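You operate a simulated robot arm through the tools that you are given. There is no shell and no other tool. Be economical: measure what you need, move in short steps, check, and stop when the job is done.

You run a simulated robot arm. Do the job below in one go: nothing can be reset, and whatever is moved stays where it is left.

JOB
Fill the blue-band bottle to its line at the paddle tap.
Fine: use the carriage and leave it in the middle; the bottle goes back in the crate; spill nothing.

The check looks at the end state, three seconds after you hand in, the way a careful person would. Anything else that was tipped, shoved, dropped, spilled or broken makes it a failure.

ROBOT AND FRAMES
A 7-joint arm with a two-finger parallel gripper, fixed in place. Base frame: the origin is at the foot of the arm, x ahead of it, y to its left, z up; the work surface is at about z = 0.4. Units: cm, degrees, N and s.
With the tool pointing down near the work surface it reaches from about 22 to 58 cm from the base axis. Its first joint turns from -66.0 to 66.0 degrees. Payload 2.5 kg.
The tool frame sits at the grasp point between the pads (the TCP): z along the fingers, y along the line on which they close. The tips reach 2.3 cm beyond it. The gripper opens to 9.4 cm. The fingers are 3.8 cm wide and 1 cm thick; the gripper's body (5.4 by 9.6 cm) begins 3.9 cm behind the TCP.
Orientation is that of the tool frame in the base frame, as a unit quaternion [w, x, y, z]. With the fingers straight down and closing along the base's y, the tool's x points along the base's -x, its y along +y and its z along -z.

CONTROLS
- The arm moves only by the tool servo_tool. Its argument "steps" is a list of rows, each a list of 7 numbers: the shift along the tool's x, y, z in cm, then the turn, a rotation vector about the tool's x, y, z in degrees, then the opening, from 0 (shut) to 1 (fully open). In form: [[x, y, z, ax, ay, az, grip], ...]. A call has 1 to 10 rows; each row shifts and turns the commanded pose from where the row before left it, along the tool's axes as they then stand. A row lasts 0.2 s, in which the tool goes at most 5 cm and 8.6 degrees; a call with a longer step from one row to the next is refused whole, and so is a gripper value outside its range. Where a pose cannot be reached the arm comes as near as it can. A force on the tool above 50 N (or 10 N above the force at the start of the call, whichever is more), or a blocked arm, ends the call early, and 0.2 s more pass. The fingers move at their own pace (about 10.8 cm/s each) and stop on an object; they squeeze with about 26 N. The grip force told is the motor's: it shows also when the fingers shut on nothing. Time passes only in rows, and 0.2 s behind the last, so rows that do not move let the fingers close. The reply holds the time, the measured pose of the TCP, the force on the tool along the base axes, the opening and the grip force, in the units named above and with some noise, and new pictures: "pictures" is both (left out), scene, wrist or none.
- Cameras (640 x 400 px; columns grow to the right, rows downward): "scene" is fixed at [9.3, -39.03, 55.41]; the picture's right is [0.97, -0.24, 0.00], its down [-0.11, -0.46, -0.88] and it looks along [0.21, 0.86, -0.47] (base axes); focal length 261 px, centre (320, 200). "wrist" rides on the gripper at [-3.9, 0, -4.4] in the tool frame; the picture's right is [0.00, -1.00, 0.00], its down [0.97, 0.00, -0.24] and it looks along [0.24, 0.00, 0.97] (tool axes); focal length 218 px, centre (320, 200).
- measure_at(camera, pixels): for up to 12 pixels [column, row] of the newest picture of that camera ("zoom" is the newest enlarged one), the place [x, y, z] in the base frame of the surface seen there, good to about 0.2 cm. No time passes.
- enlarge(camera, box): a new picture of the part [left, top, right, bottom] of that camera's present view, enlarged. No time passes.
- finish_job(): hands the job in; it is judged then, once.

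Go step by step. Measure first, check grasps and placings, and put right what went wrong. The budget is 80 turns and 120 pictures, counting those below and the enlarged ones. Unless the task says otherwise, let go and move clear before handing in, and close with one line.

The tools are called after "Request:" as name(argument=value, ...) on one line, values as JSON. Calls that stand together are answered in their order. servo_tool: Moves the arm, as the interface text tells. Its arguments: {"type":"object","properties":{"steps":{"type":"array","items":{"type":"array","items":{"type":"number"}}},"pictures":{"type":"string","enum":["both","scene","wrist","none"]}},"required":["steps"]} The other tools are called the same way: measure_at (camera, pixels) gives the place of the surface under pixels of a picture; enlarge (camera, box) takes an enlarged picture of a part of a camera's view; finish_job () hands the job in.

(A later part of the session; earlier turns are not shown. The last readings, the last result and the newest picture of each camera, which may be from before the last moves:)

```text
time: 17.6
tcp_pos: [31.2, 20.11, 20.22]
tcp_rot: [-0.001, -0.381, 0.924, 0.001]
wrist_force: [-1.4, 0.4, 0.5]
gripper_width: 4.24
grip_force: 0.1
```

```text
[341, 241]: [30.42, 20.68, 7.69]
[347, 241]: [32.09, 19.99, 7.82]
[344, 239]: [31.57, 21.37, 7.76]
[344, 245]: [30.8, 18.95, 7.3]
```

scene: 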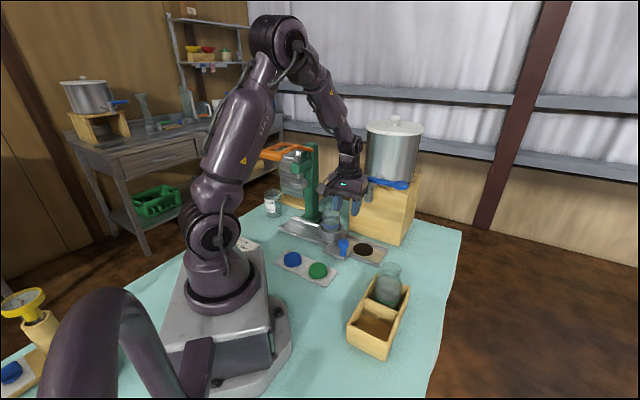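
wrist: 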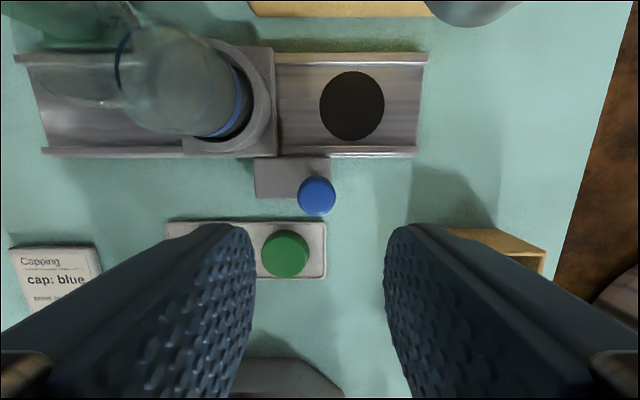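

Knob centre is about (31.35, 20.45). Descending onto it with the fingers straddling, then gripping.

Request:
servo_tool(steps=[[-0.3, 0.1, 2, 0, 0, 0, 0.45], [0, 0, 3, 0, 0, 0, 0.45], [0, 0, 3, 0, 0, 0, 0.45], [0, 0, 3, 0, 0, 0, 0.45], [0, 0, 2.2, 0, 0, 0, 0.45], [0, 0, 0, 0, 0, 0, 0.45]])

Request:
enlarge(camera="scene", box=[300, 180, 400, 290])

```text
time: 19.0
tcp_pos: [31.19, 20.55, 6.91]
tcp_rot: [0.0, -0.381, 0.924, 0.0]
wrist_force: [-0.4, 0.3, 1.0]
gripper_width: 4.23
grip_force: 0.1
```

scene: 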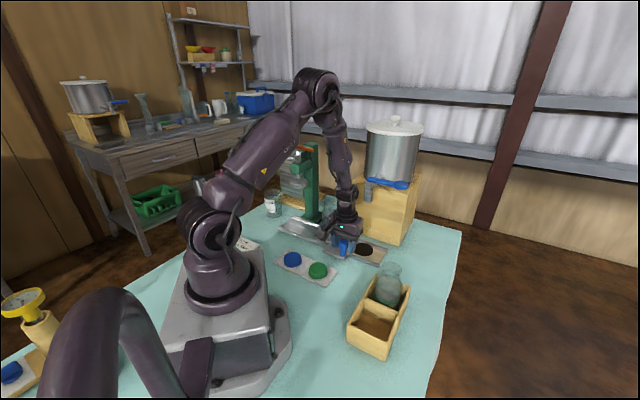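
wrist: 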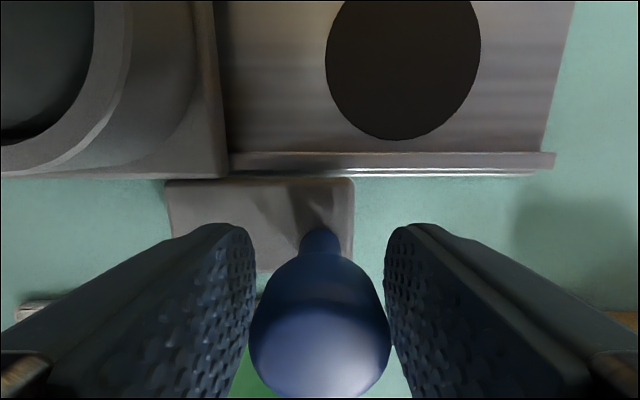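

```text
3.64 times, centred on (350, 235) of scene
```

zoom: 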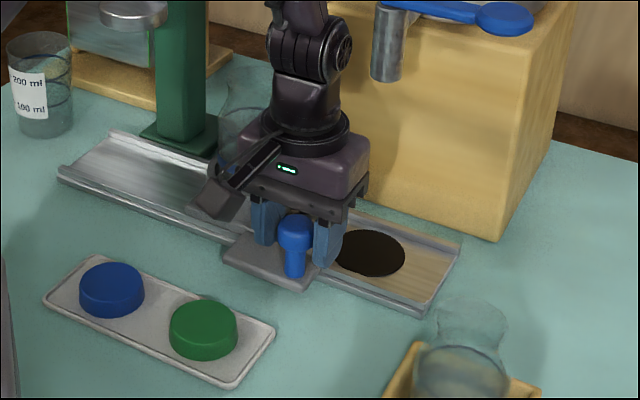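

The knob is between the pads. Checking the bottle didn't get touched before gripping.

Request:
enlarge(camera="scene", box=[310, 190, 360, 250])

Request:
servo_tool(steps=[[0, 0, 0, 0, 0, 0, 0.3], [0, 0, 0, 0, 0, 0, 0.1], [0, 0, 0, 0, 0, 0, 0.1], [0, 0, 0, 0, 0, 0, 0.1]], pictures="wrist")

```text
6.67 times, centred on (335, 220) of scene
```

zoom: 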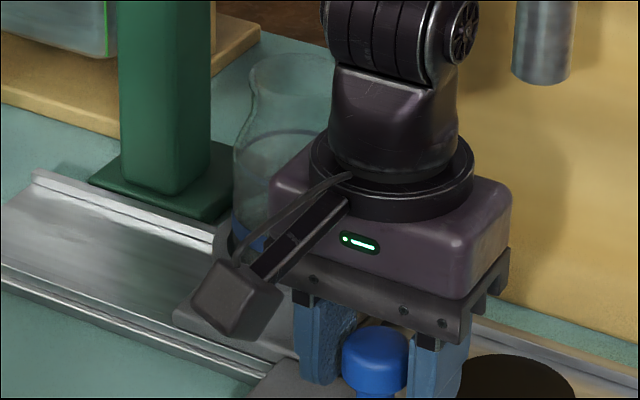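

```text
time: 20.0
tcp_pos: [31.16, 20.49, 6.9]
tcp_rot: [0.0, -0.381, 0.924, 0.001]
wrist_force: [4.4, 2.6, -11.2]
gripper_width: 3.15
grip_force: 45.2
```

wrist: 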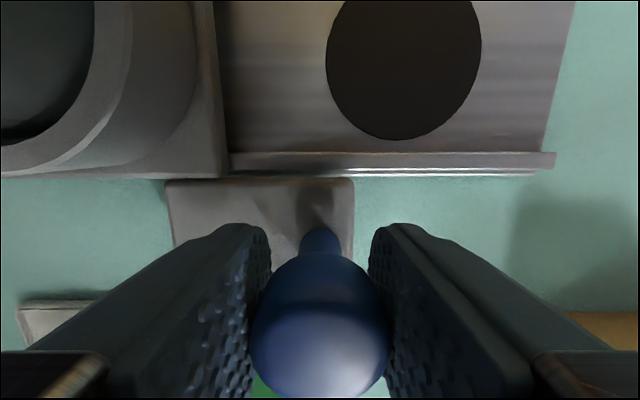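

The knob is gripped (3.15 cm) and the bottle is still upright. I'll slide the carriage smoothly towards the tap along the track, 10.5 cm first.

Request:
servo_tool(steps=[[0, -0.5, 0, 0, 0, 0, 0.1], [0, -1, 0, 0, 0, 0, 0.1], [0, -1.3, 0, 0, 0, 0, 0.1], [0, -1.4, 0, 0, 0, 0, 0.1], [0, -1.4, 0, 0, 0, 0, 0.1], [0, -1.4, 0, 0, 0, 0, 0.1], [0, -1.4, 0, 0, 0, 0, 0.1], [0, -1.1, 0, 0, 0, 0, 0.1], [0, -0.7, 0, 0, 0, 0, 0.1], [0, -0.3, 0, 0, 0, 0, 0.1]])

Request:
enlarge(camera="scene", box=[320, 170, 420, 280])

```text
time: 22.2
tcp_pos: [38.52, 13.0, 7.12]
tcp_rot: [0.001, -0.382, 0.924, 0.001]
wrist_force: [4.3, 6.2, -12.6]
gripper_width: 3.19
grip_force: 45.1
```

scene: 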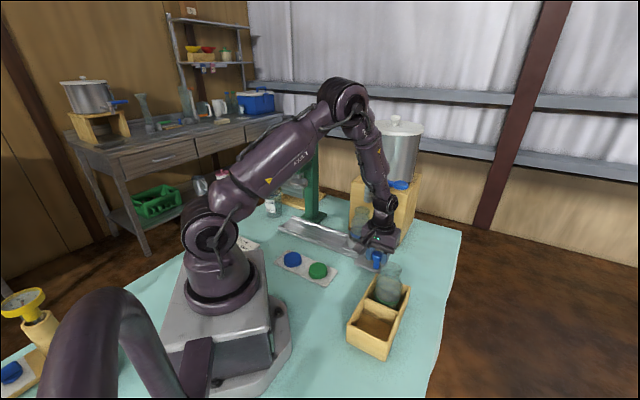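
wrist: 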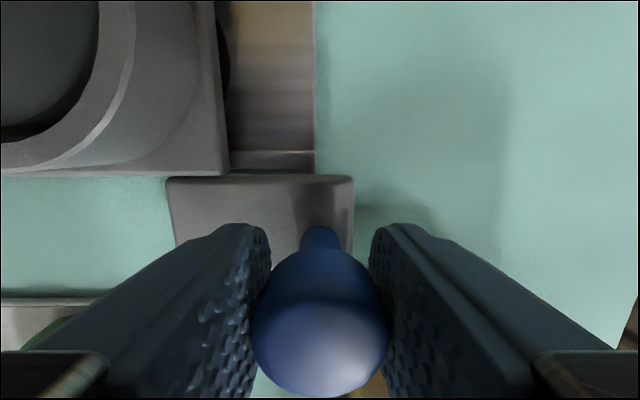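

```text
3.64 times, centred on (370, 225) of scene
```

zoom: 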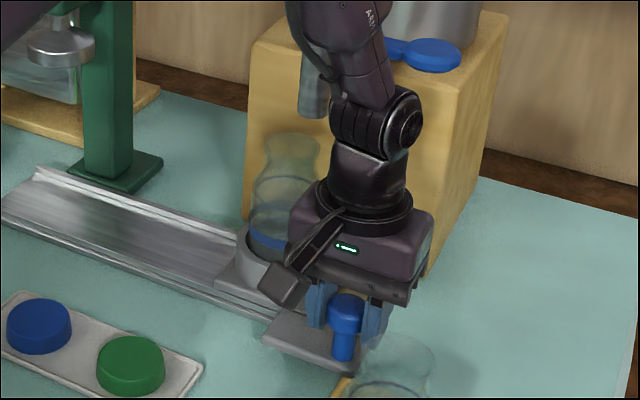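

The carriage followed by 10.5 cm, and bottle's mouth is about 1.5 cm short of the spout. I'll continue in small steps, watching for a stop.

Request:
servo_tool(steps=[[0, -0.3, 0, 0, 0, 0, 0.1], [0, -0.4, 0, 0, 0, 0, 0.1], [0, -0.4, 0, 0, 0, 0, 0.1], [0, -0.2, 0, 0, 0, 0, 0.1], [0, 0, 0, 0, 0, 0, 0.1]])

Request:
enlarge(camera="scene", box=[330, 170, 400, 250])

```text
time: 23.4
tcp_pos: [39.52, 12.16, 7.08]
tcp_rot: [0.0, -0.381, 0.925, -0.001]
wrist_force: [1.8, 0.1, 8.1]
gripper_width: 3.17
grip_force: 45.1
```

scene: 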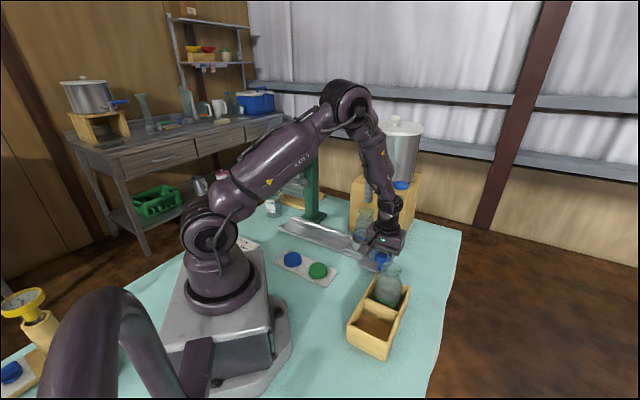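
wrist: 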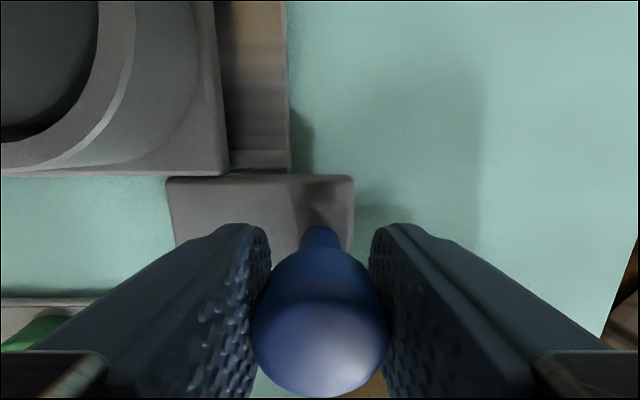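

```text
5.00 times, centred on (365, 210) of scene
```

zoom: 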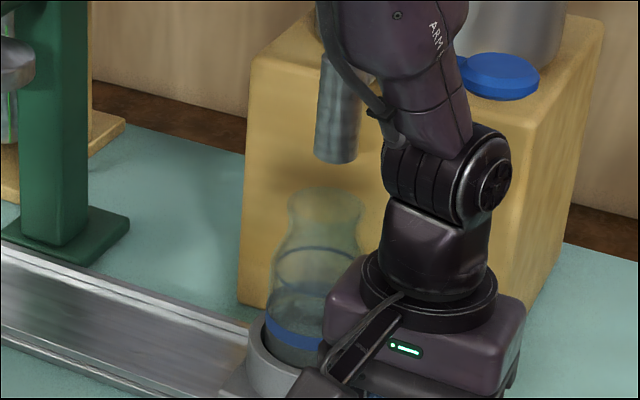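

The mouth (zoom x 325) still lies ~0.4 cm short of the spout axis (expected x≈332). Moving the carriage another 0.45 cm.

Request:
servo_tool(steps=[[0, -0.25, 0, 0, 0, 0, 0.1], [0, -0.25, 0, 0, 0, 0, 0.1], [0, 0, 0, 0, 0, 0, 0.1]], pictures="none")

Request:
enlarge(camera="scene", box=[345, 185, 385, 235])

```text
time: 24.2
tcp_pos: [39.64, 11.99, 6.98]
tcp_rot: [-0.001, -0.384, 0.923, 0.002]
wrist_force: [-24.0, 19.9, 35.3]
gripper_width: 3.18
grip_force: 44.6
```

```text
8.00 times, centred on (365, 210) of scene
```

zoom: 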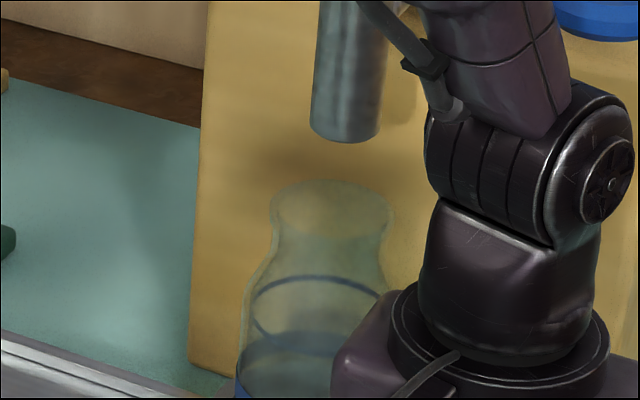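

The end stop is reached (31 N back along the track) with the mouth within ~0.25 cm of the spout axis. I'll relax the push, release the knob and rise clear.

Request:
servo_tool(steps=[[0, 0.35, 0, 0, 0, 0, 0.1], [0, 0, 0, 0, 0, 0, 0.45], [0, 0, 0, 0, 0, 0, 0.45], [0, 0, -2, 0, 0, 0, 0.45], [0, 0, -2.5, 0, 0, 0, 0.45], [1.5, 0, -2, 0, 0, 0, 0.45], [2, 0, -3, 0, 0, 0, 0.45], [0, 0, -4, 0, 0, 0, 0.2], [0, 0, -4, 0, 0, 0, 0], [0, 0, -4, 0, 0, 0, 0]])

Request:
enlarge(camera="scene", box=[330, 160, 430, 270])

```text
time: 26.4
tcp_pos: [37.37, 9.37, 28.43]
tcp_rot: [-0.001, -0.382, 0.924, 0.0]
wrist_force: [0.5, 0.3, 0.6]
gripper_width: 0.0
grip_force: 25.4
```

scene: 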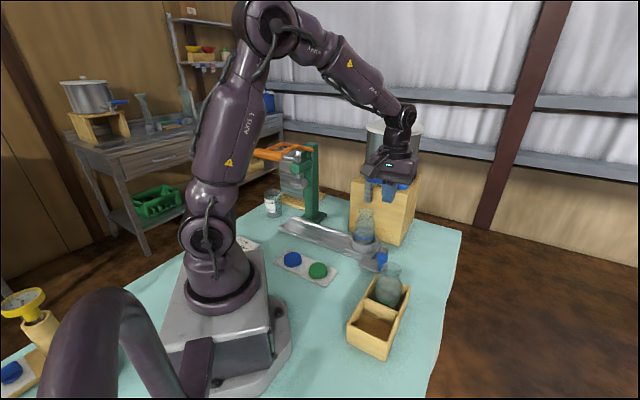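
wrist: 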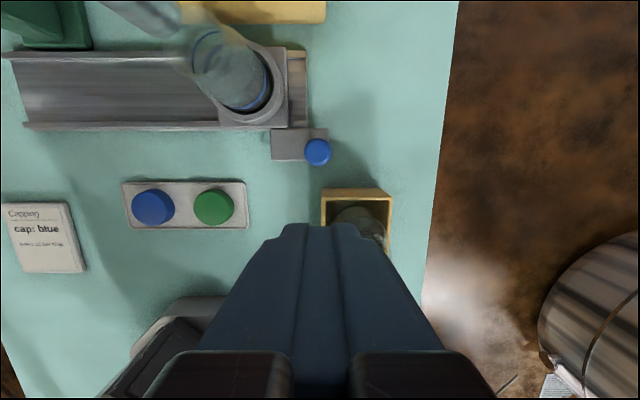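

```text
3.64 times, centred on (380, 215) of scene
```

zoom: 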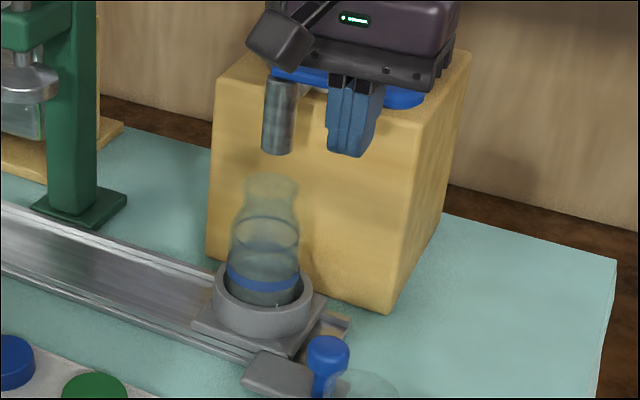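

The bottle stands under the spout. Now I'll raise and go over the blue paddle pad at (45.1, 16.7, 26.7), fingers closed, stopping ~3 cm above.

Request:
servo_tool(steps=[[0, 0, -4, 0, 0, 0, 0], [-2.6, 0, -1, 0, 0, 0, 0], [-2.7, 0, 0, 0, 0, 0, 0], [-2.7, 0, 0, 0, 0, 0, 0], [-2.7, -0.2, 0, 0, 0, 0, 0], [0, 0, 0, 0, 0, 0, 0]])

Request:
enlarge(camera="scene", box=[350, 120, 440, 220])

```text
time: 27.8
tcp_pos: [45.11, 16.86, 33.53]
tcp_rot: [0.0, -0.382, 0.924, 0.0]
wrist_force: [0.3, 0.7, 0.0]
gripper_width: 0.0
grip_force: 25.8
```

scene: 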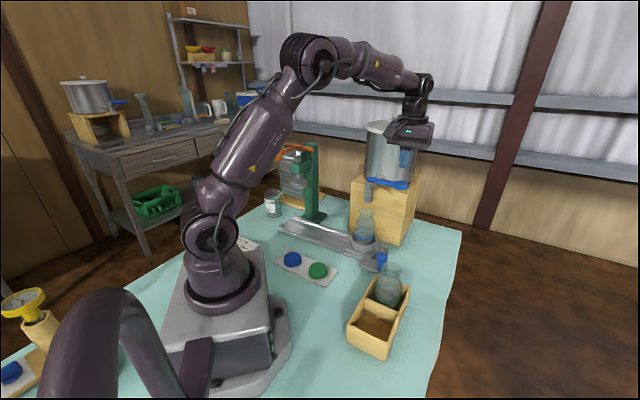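
wrist: 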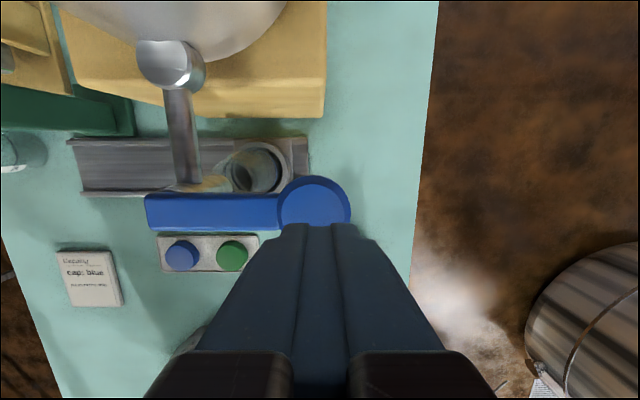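

```text
4.00 times, centred on (395, 170) of scene
```

zoom: 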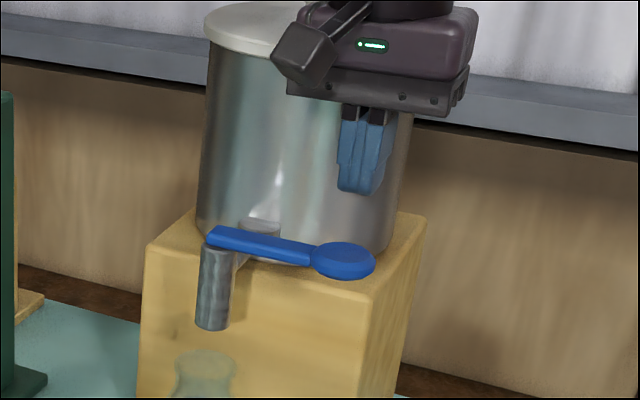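

The tips are above the pad. I'll descend to near contact, then press very gently to learn which way the lever yields.

Request:
servo_tool(steps=[[0, 0, 2, 0, 0, 0, 0], [0, 0, 1.8, 0, 0, 0, 0], [0, 0, 0.4, 0, 0, 0, 0], [0, 0, 0.3, 0, 0, 0, 0]], pictures="none")

Request:
enlarge(camera="scene", box=[350, 150, 420, 230])

```text
time: 28.8
tcp_pos: [44.91, 16.72, 28.97]
tcp_rot: [0.001, -0.382, 0.924, 0.0]
wrist_force: [-0.7, 0.3, 0.1]
gripper_width: 0.0
grip_force: 25.4
```

```text
5.00 times, centred on (385, 190) of scene
```

zoom: 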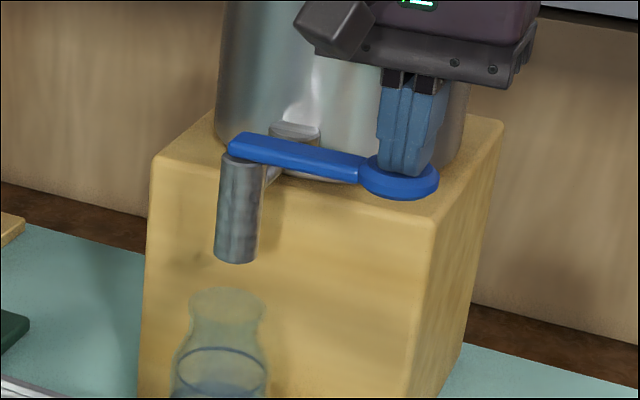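

Tips are just at the pad. Pressing 0.6 cm down, then checking the force and stream.

Request:
servo_tool(steps=[[0, 0, 0.3, 0, 0, 0, 0], [0, 0, 0.3, 0, 0, 0, 0]], pictures="none")

Request:
enlarge(camera="scene", box=[350, 150, 420, 250])

```text
time: 29.4
tcp_pos: [44.87, 16.92, 28.49]
tcp_rot: [0.0, -0.382, 0.924, 0.0]
wrist_force: [-0.3, -1.5, 0.3]
gripper_width: 0.0
grip_force: 25.3
```

```text
4.00 times, centred on (385, 200) of scene
```

zoom: 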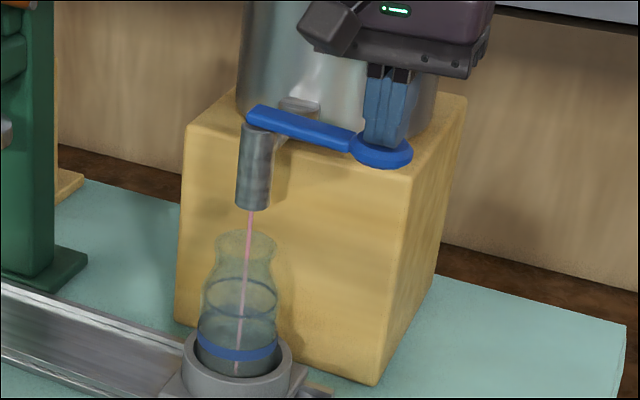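

Pressing opens it: a thin pink stream runs into the bottle. I'll hold and watch the level at short intervals.

Request:
servo_tool(steps=[[0, 0, 0, 0, 0, 0, 0], [0, 0, 0, 0, 0, 0, 0], [0, 0, 0, 0, 0, 0, 0], [0, 0, 0, 0, 0, 0, 0]], pictures="none")

Request:
enlarge(camera="scene", box=[345, 195, 395, 260])

```text
time: 30.4
tcp_pos: [45.01, 16.85, 28.37]
tcp_rot: [0.0, -0.383, 0.924, 0.0]
wrist_force: [-0.2, -0.7, 1.0]
gripper_width: 0.0
grip_force: 25.8
```

```text
6.15 times, centred on (370, 228) of scene
```

zoom: 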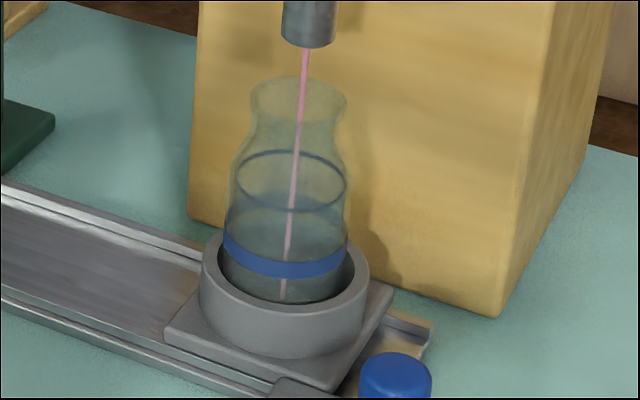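

The stream is thin and the level is not visible yet. I'll press 0.3 cm more and hold 1.8 s.

Request:
servo_tool(steps=[[0, 0, 0.3, 0, 0, 0, 0], [0, 0, 0, 0, 0, 0, 0], [0, 0, 0, 0, 0, 0, 0], [0, 0, 0, 0, 0, 0, 0], [0, 0, 0, 0, 0, 0, 0], [0, 0, 0, 0, 0, 0, 0], [0, 0, 0, 0, 0, 0, 0], [0, 0, 0, 0, 0, 0, 0]], pictures="none")

Request:
enlarge(camera="scene", box=[345, 195, 395, 260])

```text
time: 32.2
tcp_pos: [44.73, 16.66, 28.12]
tcp_rot: [0.001, -0.382, 0.924, 0.0]
wrist_force: [0.0, 0.6, 0.4]
gripper_width: 0.01
grip_force: 26.1
```

```text
6.15 times, centred on (370, 228) of scene
```

zoom: 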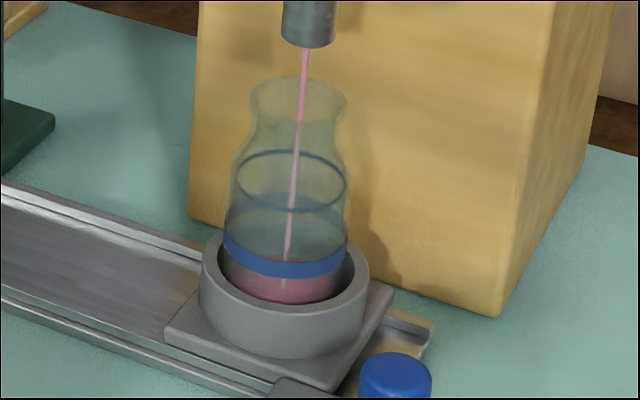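

Liquid is now near the band, with the stream meeting the surface at about row 262. Holding 1 s more.

Request:
servo_tool(steps=[[0, 0, 0, 0, 0, 0, 0], [0, 0, 0, 0, 0, 0, 0], [0, 0, 0, 0, 0, 0, 0], [0, 0, 0, 0, 0, 0, 0]], pictures="none")

Request:
enlarge(camera="scene", box=[345, 195, 395, 260])

```text
time: 33.2
tcp_pos: [44.88, 16.78, 28.22]
tcp_rot: [0.0, -0.381, 0.924, 0.0]
wrist_force: [0.3, 0.5, -0.1]
gripper_width: 0.0
grip_force: 25.9
```

```text
6.15 times, centred on (370, 228) of scene
```

zoom: 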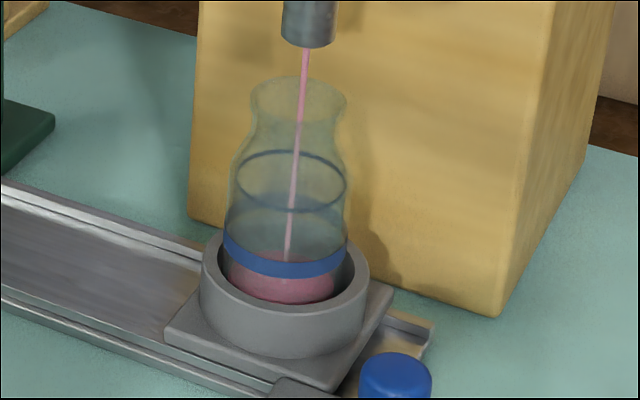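

The level rises slowly (~0.3 cm/s). I'll press 0.3 cm more and hold 2 s.

Request:
servo_tool(steps=[[0, 0, 0.3, 0, 0, 0, 0], [0, 0, 0, 0, 0, 0, 0], [0, 0, 0, 0, 0, 0, 0], [0, 0, 0, 0, 0, 0, 0], [0, 0, 0, 0, 0, 0, 0], [0, 0, 0, 0, 0, 0, 0], [0, 0, 0, 0, 0, 0, 0], [0, 0, 0, 0, 0, 0, 0], [0, 0, 0, 0, 0, 0, 0]], pictures="none")

Request:
enlarge(camera="scene", box=[345, 195, 395, 260])

```text
time: 35.2
tcp_pos: [44.8, 16.88, 27.77]
tcp_rot: [0.0, -0.382, 0.924, 0.001]
wrist_force: [0.1, 0.3, 1.1]
gripper_width: 0.0
grip_force: 26.2
```

```text
6.15 times, centred on (370, 228) of scene
```

zoom: 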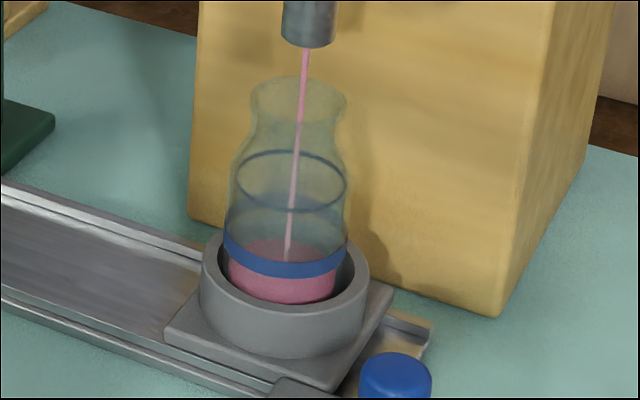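

The surface's back edge moved from row 253 to 238; the line's back edge is at row 151. Pressing 0.4 cm further and holding.

Request:
servo_tool(steps=[[0, 0, 0.4, 0, 0, 0, 0], [0, 0, 0, 0, 0, 0, 0], [0, 0, 0, 0, 0, 0, 0], [0, 0, 0, 0, 0, 0, 0], [0, 0, 0, 0, 0, 0, 0], [0, 0, 0, 0, 0, 0, 0], [0, 0, 0, 0, 0, 0, 0], [0, 0, 0, 0, 0, 0, 0], [0, 0, 0, 0, 0, 0, 0]], pictures="none")

Request:
enlarge(camera="scene", box=[345, 195, 395, 260])

```text
time: 37.2
tcp_pos: [44.67, 16.71, 27.34]
tcp_rot: [0.0, -0.382, 0.924, 0.001]
wrist_force: [-0.6, 0.3, 1.9]
gripper_width: 0.0
grip_force: 25.5
```

```text
6.15 times, centred on (370, 228) of scene
```

zoom: 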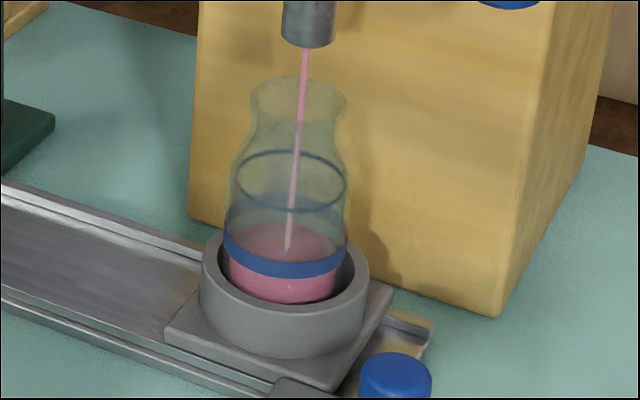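

Steady at ~7.5 px/s (back edge now ~223); about 72 px remain, ~9.5 s. Holding 4.4 s in two calls, then checking.

Request:
servo_tool(steps=[[0, 0, 0, 0, 0, 0, 0], [0, 0, 0, 0, 0, 0, 0], [0, 0, 0, 0, 0, 0, 0], [0, 0, 0, 0, 0, 0, 0], [0, 0, 0, 0, 0, 0, 0], [0, 0, 0, 0, 0, 0, 0], [0, 0, 0, 0, 0, 0, 0], [0, 0, 0, 0, 0, 0, 0], [0, 0, 0, 0, 0, 0, 0], [0, 0, 0, 0, 0, 0, 0]], pictures="none")

Request:
enlarge(camera="scene", box=[345, 195, 395, 260])

```text
time: 39.4
tcp_pos: [44.8, 16.8, 27.32]
tcp_rot: [0.0, -0.382, 0.924, -0.001]
wrist_force: [1.7, -1.0, 0.6]
gripper_width: 0.0
grip_force: 25.7
```

```text
6.15 times, centred on (370, 228) of scene
```

zoom: 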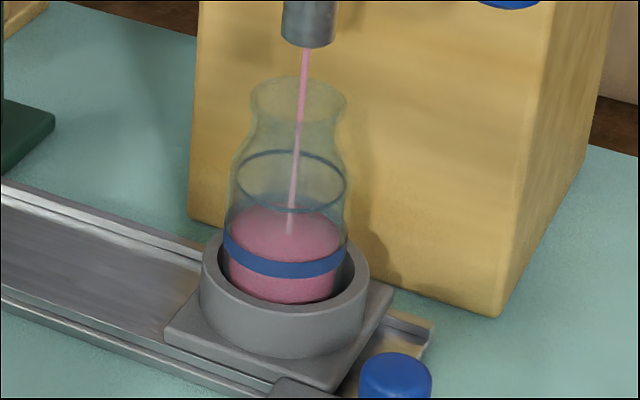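

Back edge now ~204 (about 8.6 px/s); ~52 px remain, ~6 s. Holding 2.2 s more.

Request:
servo_tool(steps=[[0, 0, 0, 0, 0, 0, 0], [0, 0, 0, 0, 0, 0, 0], [0, 0, 0, 0, 0, 0, 0], [0, 0, 0, 0, 0, 0, 0], [0, 0, 0, 0, 0, 0, 0], [0, 0, 0, 0, 0, 0, 0], [0, 0, 0, 0, 0, 0, 0], [0, 0, 0, 0, 0, 0, 0], [0, 0, 0, 0, 0, 0, 0], [0, 0, 0, 0, 0, 0, 0]], pictures="none")

Request:
enlarge(camera="scene", box=[345, 195, 395, 260])

```text
time: 41.6
tcp_pos: [44.8, 16.93, 27.42]
tcp_rot: [-0.001, -0.382, 0.924, 0.0]
wrist_force: [0.2, -0.7, 1.8]
gripper_width: 0.04
grip_force: 25.7
```

```text
6.15 times, centred on (370, 228) of scene
```

zoom: 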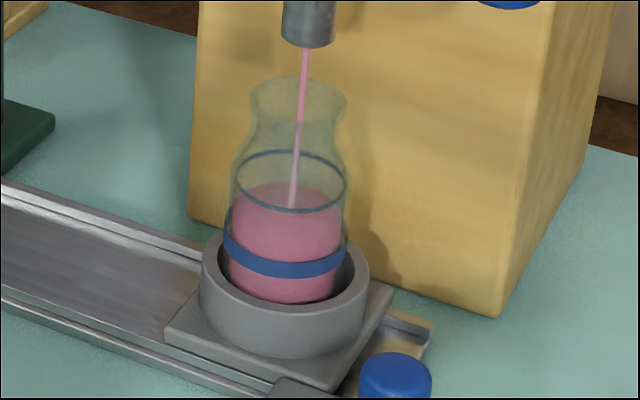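

Surface (back 184, front 240) vs line (151/211): ~31 px remain, ~3.4 s. Holding 1.8 s.

Request:
servo_tool(steps=[[0, 0, 0, 0, 0, 0, 0], [0, 0, 0, 0, 0, 0, 0], [0, 0, 0, 0, 0, 0, 0], [0, 0, 0, 0, 0, 0, 0], [0, 0, 0, 0, 0, 0, 0], [0, 0, 0, 0, 0, 0, 0], [0, 0, 0, 0, 0, 0, 0], [0, 0, 0, 0, 0, 0, 0]], pictures="none")

Request:
enlarge(camera="scene", box=[350, 205, 390, 250])

```text
time: 43.4
tcp_pos: [44.73, 16.83, 27.44]
tcp_rot: [0.0, -0.381, 0.924, 0.0]
wrist_force: [-0.5, -0.5, 0.6]
gripper_width: 0.05
grip_force: 26.2
```

```text
8.89 times, centred on (370, 228) of scene
```

zoom: 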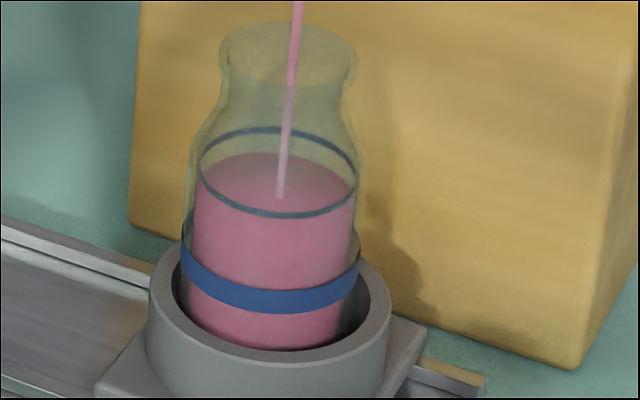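

Back edge 153 against the line's 130 (8.9x): about 1.7 s remain. One short hold of 0.6 s, then check.

Request:
servo_tool(steps=[[0, 0, 0, 0, 0, 0, 0], [0, 0, 0, 0, 0, 0, 0], [0, 0, -0.9, 0, 0, 0, 0]], pictures="none")

Request:
enlarge(camera="scene", box=[350, 205, 390, 250])

```text
time: 44.2
tcp_pos: [44.75, 17.11, 28.34]
tcp_rot: [0.0, -0.382, 0.924, -0.001]
wrist_force: [0.2, 0.0, 0.8]
gripper_width: 0.0
grip_force: 25.6
```

```text
8.89 times, centred on (370, 228) of scene
```

zoom: 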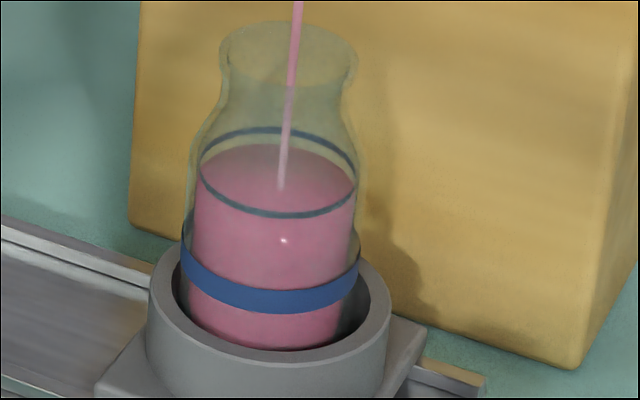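

Back edge 144; ~12 px to go. The stream is now weaker; holding 0.8 s more.

Request:
servo_tool(steps=[[0, 0, 0, 0, 0, 0, 0], [0, 0, 0, 0, 0, 0, 0], [0, 0, 0, 0, 0, 0, 0]], pictures="none")

Request:
enlarge(camera="scene", box=[350, 205, 390, 250])

```text
time: 45.0
tcp_pos: [44.89, 17.0, 28.3]
tcp_rot: [0.0, -0.382, 0.924, 0.0]
wrist_force: [-0.1, -0.1, 0.5]
gripper_width: 0.01
grip_force: 26.1
```

```text
8.89 times, centred on (370, 228) of scene
```

zoom: 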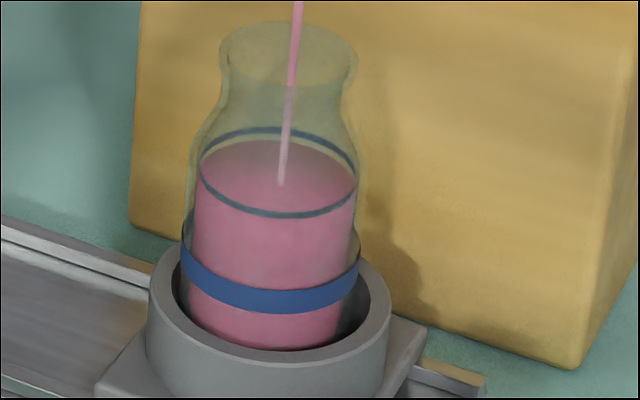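

Back edge 139 (~6 px/s); aiming for ~132. Three more rows, then lift the paddle to shut the tap.

Request:
servo_tool(steps=[[0, 0, 0, 0, 0, 0, 0], [0, 0, 0, 0, 0, 0, 0], [0, 0, 0, 0, 0, 0, 0], [0, 0, -1.5, 0, 0, 0, 0], [0, 0, 0, 0, 0, 0, 0]], pictures="none")

Request:
enlarge(camera="scene", box=[350, 205, 390, 250])

Request:
enlarge(camera="scene", box=[345, 155, 425, 225])

```text
time: 46.2
tcp_pos: [44.83, 17.11, 29.79]
tcp_rot: [0.0, -0.382, 0.924, 0.0]
wrist_force: [-0.1, 0.4, -0.1]
gripper_width: 0.01
grip_force: 26.7
```

```text
8.89 times, centred on (370, 228) of scene
```

zoom: 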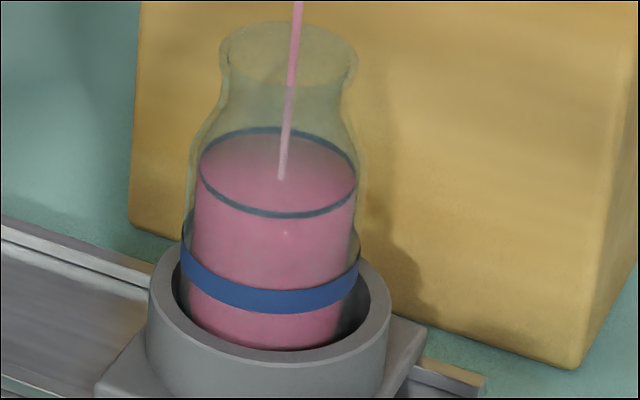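

```text
5.71 times, centred on (385, 190) of scene
```

zoom: 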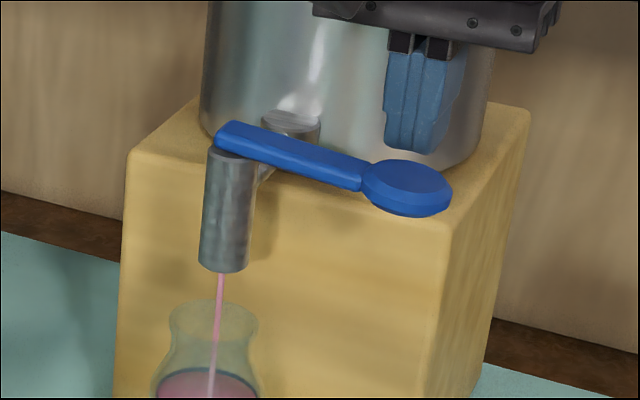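

The paddle does not spring back: the stream still runs (back edge 134). No time passes while I measure, so I'll measure the paddle's present place before lifting it from below.

Request:
measure_at(camera="zoom", pixels=[[405, 178], [370, 180], [440, 185], [405, 165], [400, 208], [230, 135], [300, 155], [350, 175], [355, 188], [300, 170], [220, 155]])

```text
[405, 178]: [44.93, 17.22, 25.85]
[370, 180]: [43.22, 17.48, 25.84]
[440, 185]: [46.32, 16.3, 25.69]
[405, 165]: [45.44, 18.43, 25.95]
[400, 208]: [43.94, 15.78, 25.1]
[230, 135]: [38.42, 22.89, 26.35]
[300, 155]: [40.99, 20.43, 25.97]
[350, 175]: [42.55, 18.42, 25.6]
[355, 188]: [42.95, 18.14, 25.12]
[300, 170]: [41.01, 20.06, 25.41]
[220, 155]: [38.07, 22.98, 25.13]
```

The pad now sits at z ≈ 25.85 (rest was 26.7), still partly open. I'll go round its outer edge, tilting the tool so the closed fingertips come under it, and lift it back up.

Request:
servo_tool(steps=[[0, -4.6, 0, -8.6, 0, 0, 0], [0, -0.9, 3.4, -8.6, 0, 0, 0], [0, -0.6, 1.95, -8.6, 0, 0, 0], [0, 1.08, 0.52, -8.6, 0, 0, 0], [0, 0.825, 0.565, 0, 0, 0, 0], [0, 0.28, -0.41, 0, 0, 0, 0], [0, 0.226, -0.33, 0, 0, 0, 0]], pictures="none")

Request:
enlarge(camera="scene", box=[345, 155, 425, 255])

```text
time: 47.8
tcp_pos: [46.79, 14.69, 25.19]
tcp_rot: [-0.109, -0.363, 0.885, 0.272]
wrist_force: [28.3, -11.0, -1.7]
gripper_width: 0.0
grip_force: 26.5
```

```text
4.00 times, centred on (385, 205) of scene
```

zoom: 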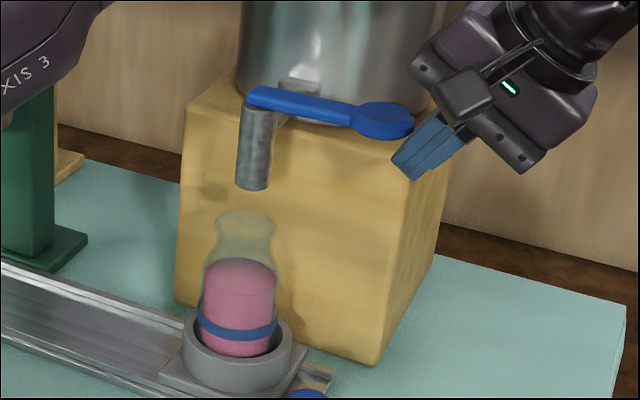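

The stream has stopped. I'll look at the level and back off the fingers.

Request:
enlarge(camera="scene", box=[350, 205, 390, 250])

Request:
servo_tool(steps=[[0, -1.0, 0.8, 0, 0, 0, 0], [0, -1.6, -1.1, 0, 0, 0, 0], [0, 0, -1, 0, 0, 0, 0]], pictures="none")

Request:
enlarge(camera="scene", box=[345, 155, 425, 255])

```text
8.89 times, centred on (370, 228) of scene
```

zoom: 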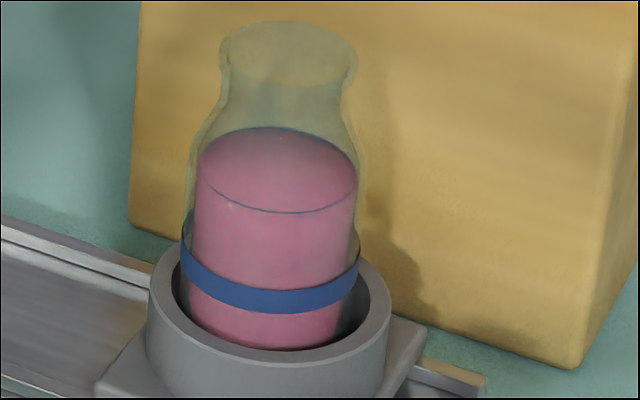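

```text
time: 48.6
tcp_pos: [48.68, 12.79, 24.74]
tcp_rot: [-0.113, -0.365, 0.883, 0.274]
wrist_force: [0.8, 0.4, 0.4]
gripper_width: 0.03
grip_force: 25.9
```

```text
4.00 times, centred on (385, 205) of scene
```

zoom: 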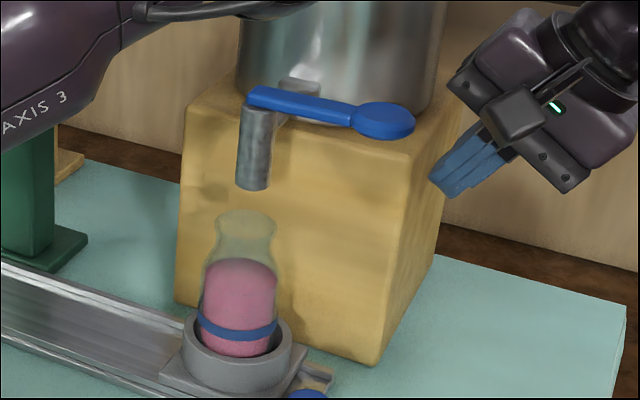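

The liquid surface coincides with the line (back edge 127–130) and the tap is shut. I'll straighten the tool and withdraw towards the knob side.

Request:
servo_tool(steps=[[2.75, 0, 0, 8.6, 0, 0, 0], [2.75, 0, 0, 8.6, 0, 0, 0], [2.75, 0, 0, 8.6, 0, 0, 0], [2.75, 0, 0, 8.6, 0, 0, 0], [0, 2.8, 0, 0, 0, 0, 0.3], [0, 2.8, 0, 0, 0, 0, 0.45], [0, 0, 0, 0, 0, 0, 0.45]])

Request:
measure_at(camera="wrist", pixels=[[320, 150]])

```text
time: 50.2
tcp_pos: [36.74, 8.85, 24.95]
tcp_rot: [-0.001, -0.382, 0.924, 0.0]
wrist_force: [-0.5, 0.3, 0.1]
gripper_width: 4.21
grip_force: 0.1
```

scene: 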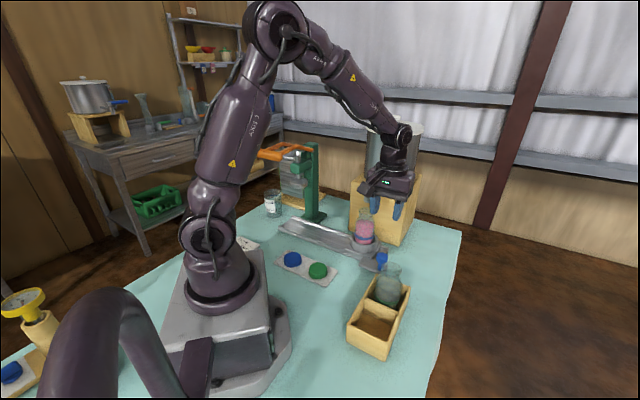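
wrist: 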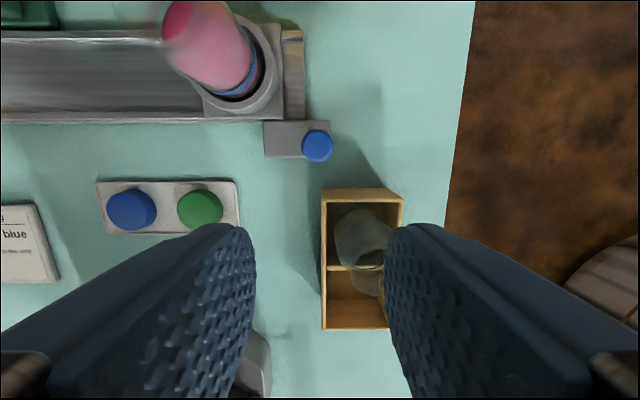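

```text
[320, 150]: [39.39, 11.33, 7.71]
```

The knob lies at (317,145), as expected. Descending beside it, then onto it, and gripping.

Request:
servo_tool(steps=[[0, 0.2, 3, 0, 0, 0, 0.45], [0, 0, 4, 0, 0, 0, 0.45], [0, 0, 4.5, 0, 0, 0, 0.45], [-2.1, 0, 0, 0, 0, 0, 0.45], [-2.15, 0, 0.5, 0, 0, 0, 0.45], [0, 0, 3, 0, 0, 0, 0.45], [0, 0, 2.9, 0, 0, 0, 0.45], [0, 0, 0, 0, 0, 0, 0.45]], pictures="wrist")

```text
time: 52.0
tcp_pos: [39.74, 12.13, 6.87]
tcp_rot: [0.0, -0.382, 0.924, 0.0]
wrist_force: [-0.2, 0.6, -0.4]
gripper_width: 4.22
grip_force: 0.1
```

wrist: 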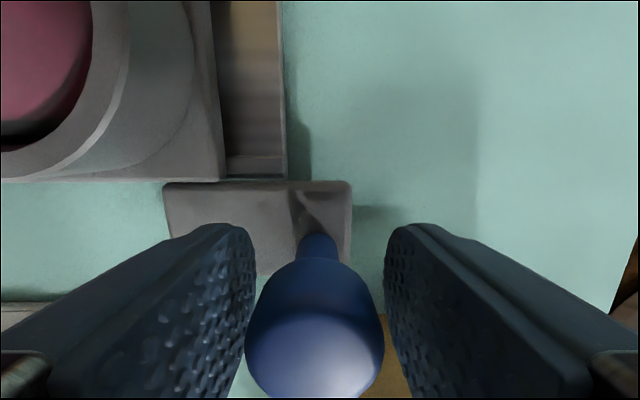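

Knob is between the pads. Gripping, then sliding back gently.

Request:
servo_tool(steps=[[0, 0, 0, 0, 0, 0, 0.3], [0, 0, 0, 0, 0, 0, 0.1], [0, 0, 0, 0, 0, 0, 0.1], [0, 0, 0, 0, 0, 0, 0.1], [0, 0.2, 0, 0, 0, 0, 0.1], [0, 0.4, 0, 0, 0, 0, 0.1], [0, 0.6, 0, 0, 0, 0, 0.1], [0, 0.8, 0, 0, 0, 0, 0.1], [0, 0.9, 0, 0, 0, 0, 0.1], [0, 0.9, 0, 0, 0, 0, 0.1]], pictures="none")

Request:
servo_tool(steps=[[0, 0.9, 0, 0, 0, 0, 0.1], [0, 0.9, 0, 0, 0, 0, 0.1], [0, 0.9, 0, 0, 0, 0, 0.1], [0, 0.9, 0, 0, 0, 0, 0.1], [0, 0.9, 0, 0, 0, 0, 0.1], [0, 0.9, 0, 0, 0, 0, 0.1], [0, 0.7, 0, 0, 0, 0, 0.1], [0, 0.5, 0, 0, 0, 0, 0.1], [0, 0.3, 0, 0, 0, 0, 0.1], [0, 0.1, 0, 0, 0, 0, 0.1]])

```text
time: 54.2
tcp_pos: [37.08, 14.99, 6.91]
tcp_rot: [0.0, -0.382, 0.924, -0.001]
wrist_force: [-8.6, -10.0, 32.3]
gripper_width: 3.2
grip_force: 44.9
```

```text
time: 56.4
tcp_pos: [32.09, 19.87, 6.77]
tcp_rot: [0.001, -0.383, 0.924, 0.0]
wrist_force: [14.9, 14.5, -26.2]
gripper_width: 3.18
grip_force: 44.4
```

scene: 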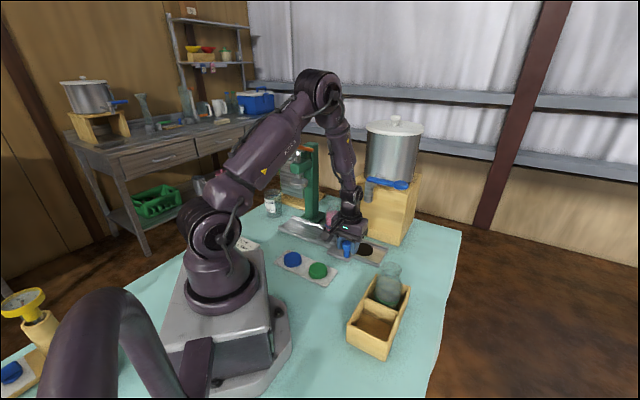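
wrist: 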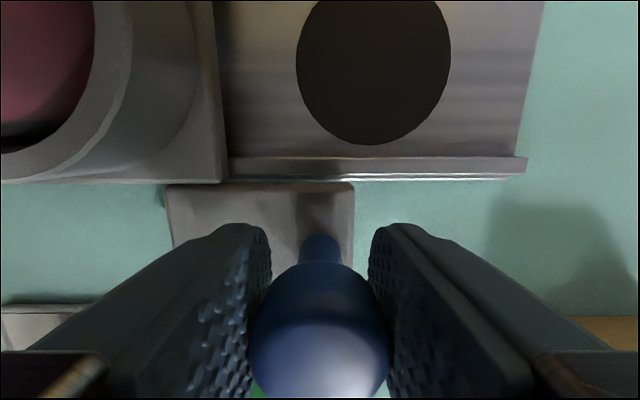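

At s 8.6; the starting position was s 7.55, so 1.1 cm remains (easing the small side force meanwhile).

Request:
servo_tool(steps=[[-0.05, 0.3, 0.05, 0, 0, 0, 0.1], [-0.05, 0.4, 0.05, 0, 0, 0, 0.1], [0, 0.3, 0, 0, 0, 0, 0.1], [0, 0.1, 0, 0, 0, 0, 0.1], [0, 0, 0, 0, 0, 0, 0.1]], pictures="wrist")

Request:
enlarge(camera="scene", box=[270, 190, 400, 280])

```text
time: 57.6
tcp_pos: [31.41, 20.51, 6.82]
tcp_rot: [-0.001, -0.382, 0.924, 0.0]
wrist_force: [-17.2, -13.1, 28.9]
gripper_width: 3.19
grip_force: 45.0
```

wrist: 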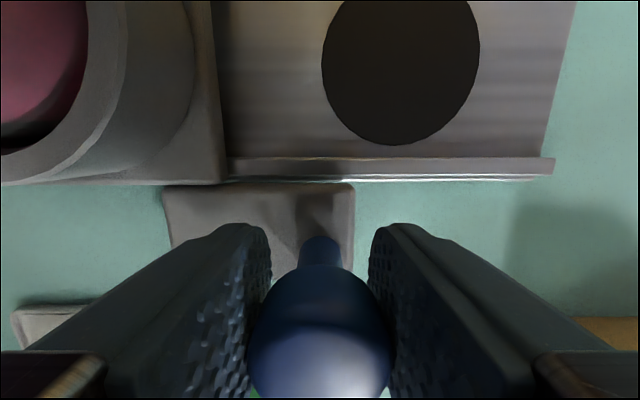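

```text
4.44 times, centred on (335, 235) of scene
```

zoom: 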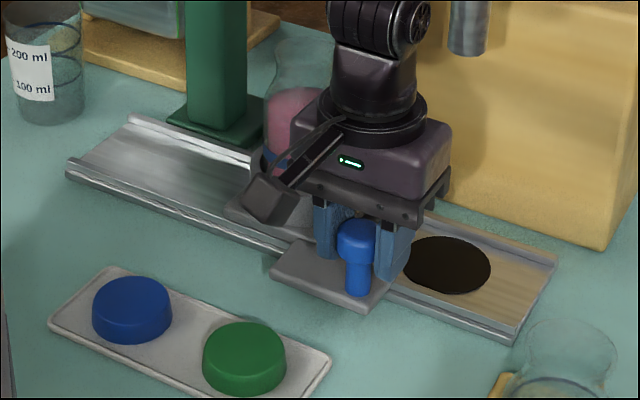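

Within ~0.15 cm of where it began (mat edge at col 322 vs 326). A last 0.12 cm nudge, then release and lift.

Request:
servo_tool(steps=[[0.07, 0.13, -0.06, 0, 0, 0, 0.1], [0, 0, 0, 0, 0, 0, 0.1], [0, 0, 0, 0, 0, 0, 0.45], [0, 0, 0, 0, 0, 0, 0.45], [0, 0, -3, 0, 0, 0, 0.45], [0, 0, -4, 0, 0, 0, 0.45], [0, 0, -4, 0, 0, 0, 0.6], [0, 0, -4, 0, 0, 0, 0.8], [0, 0, -2, 0, 0, 0, 1], [0, 0, 0, 0, 0, 0, 1]])

Request:
enlarge(camera="scene", box=[270, 190, 400, 280])

```text
time: 59.8
tcp_pos: [31.27, 20.73, 23.79]
tcp_rot: [-0.001, -0.382, 0.924, 0.001]
wrist_force: [0.2, 0.1, -0.7]
gripper_width: 9.4
grip_force: 0.1
```

scene: 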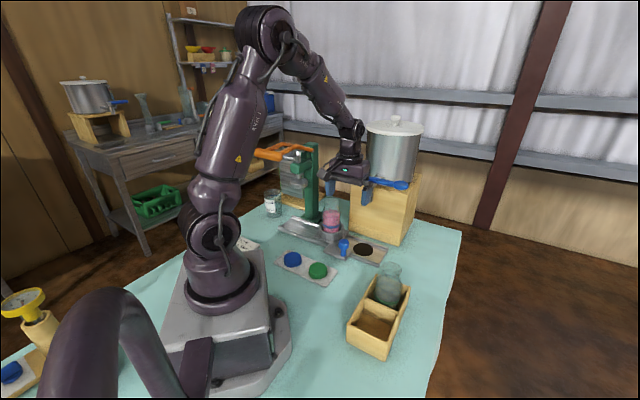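
wrist: 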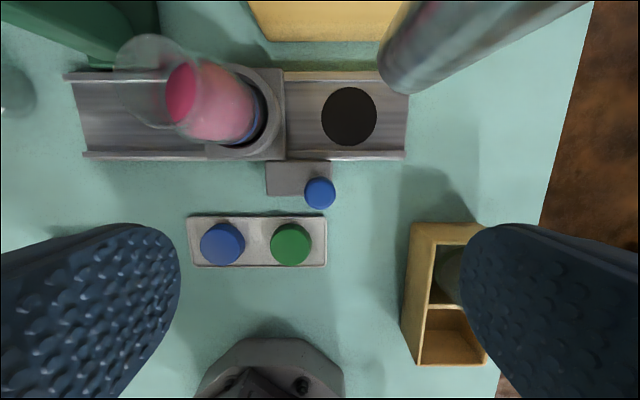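

```text
4.44 times, centred on (335, 235) of scene
```

zoom: 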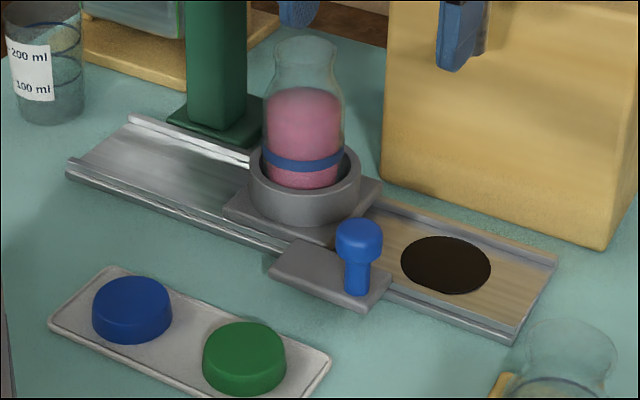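

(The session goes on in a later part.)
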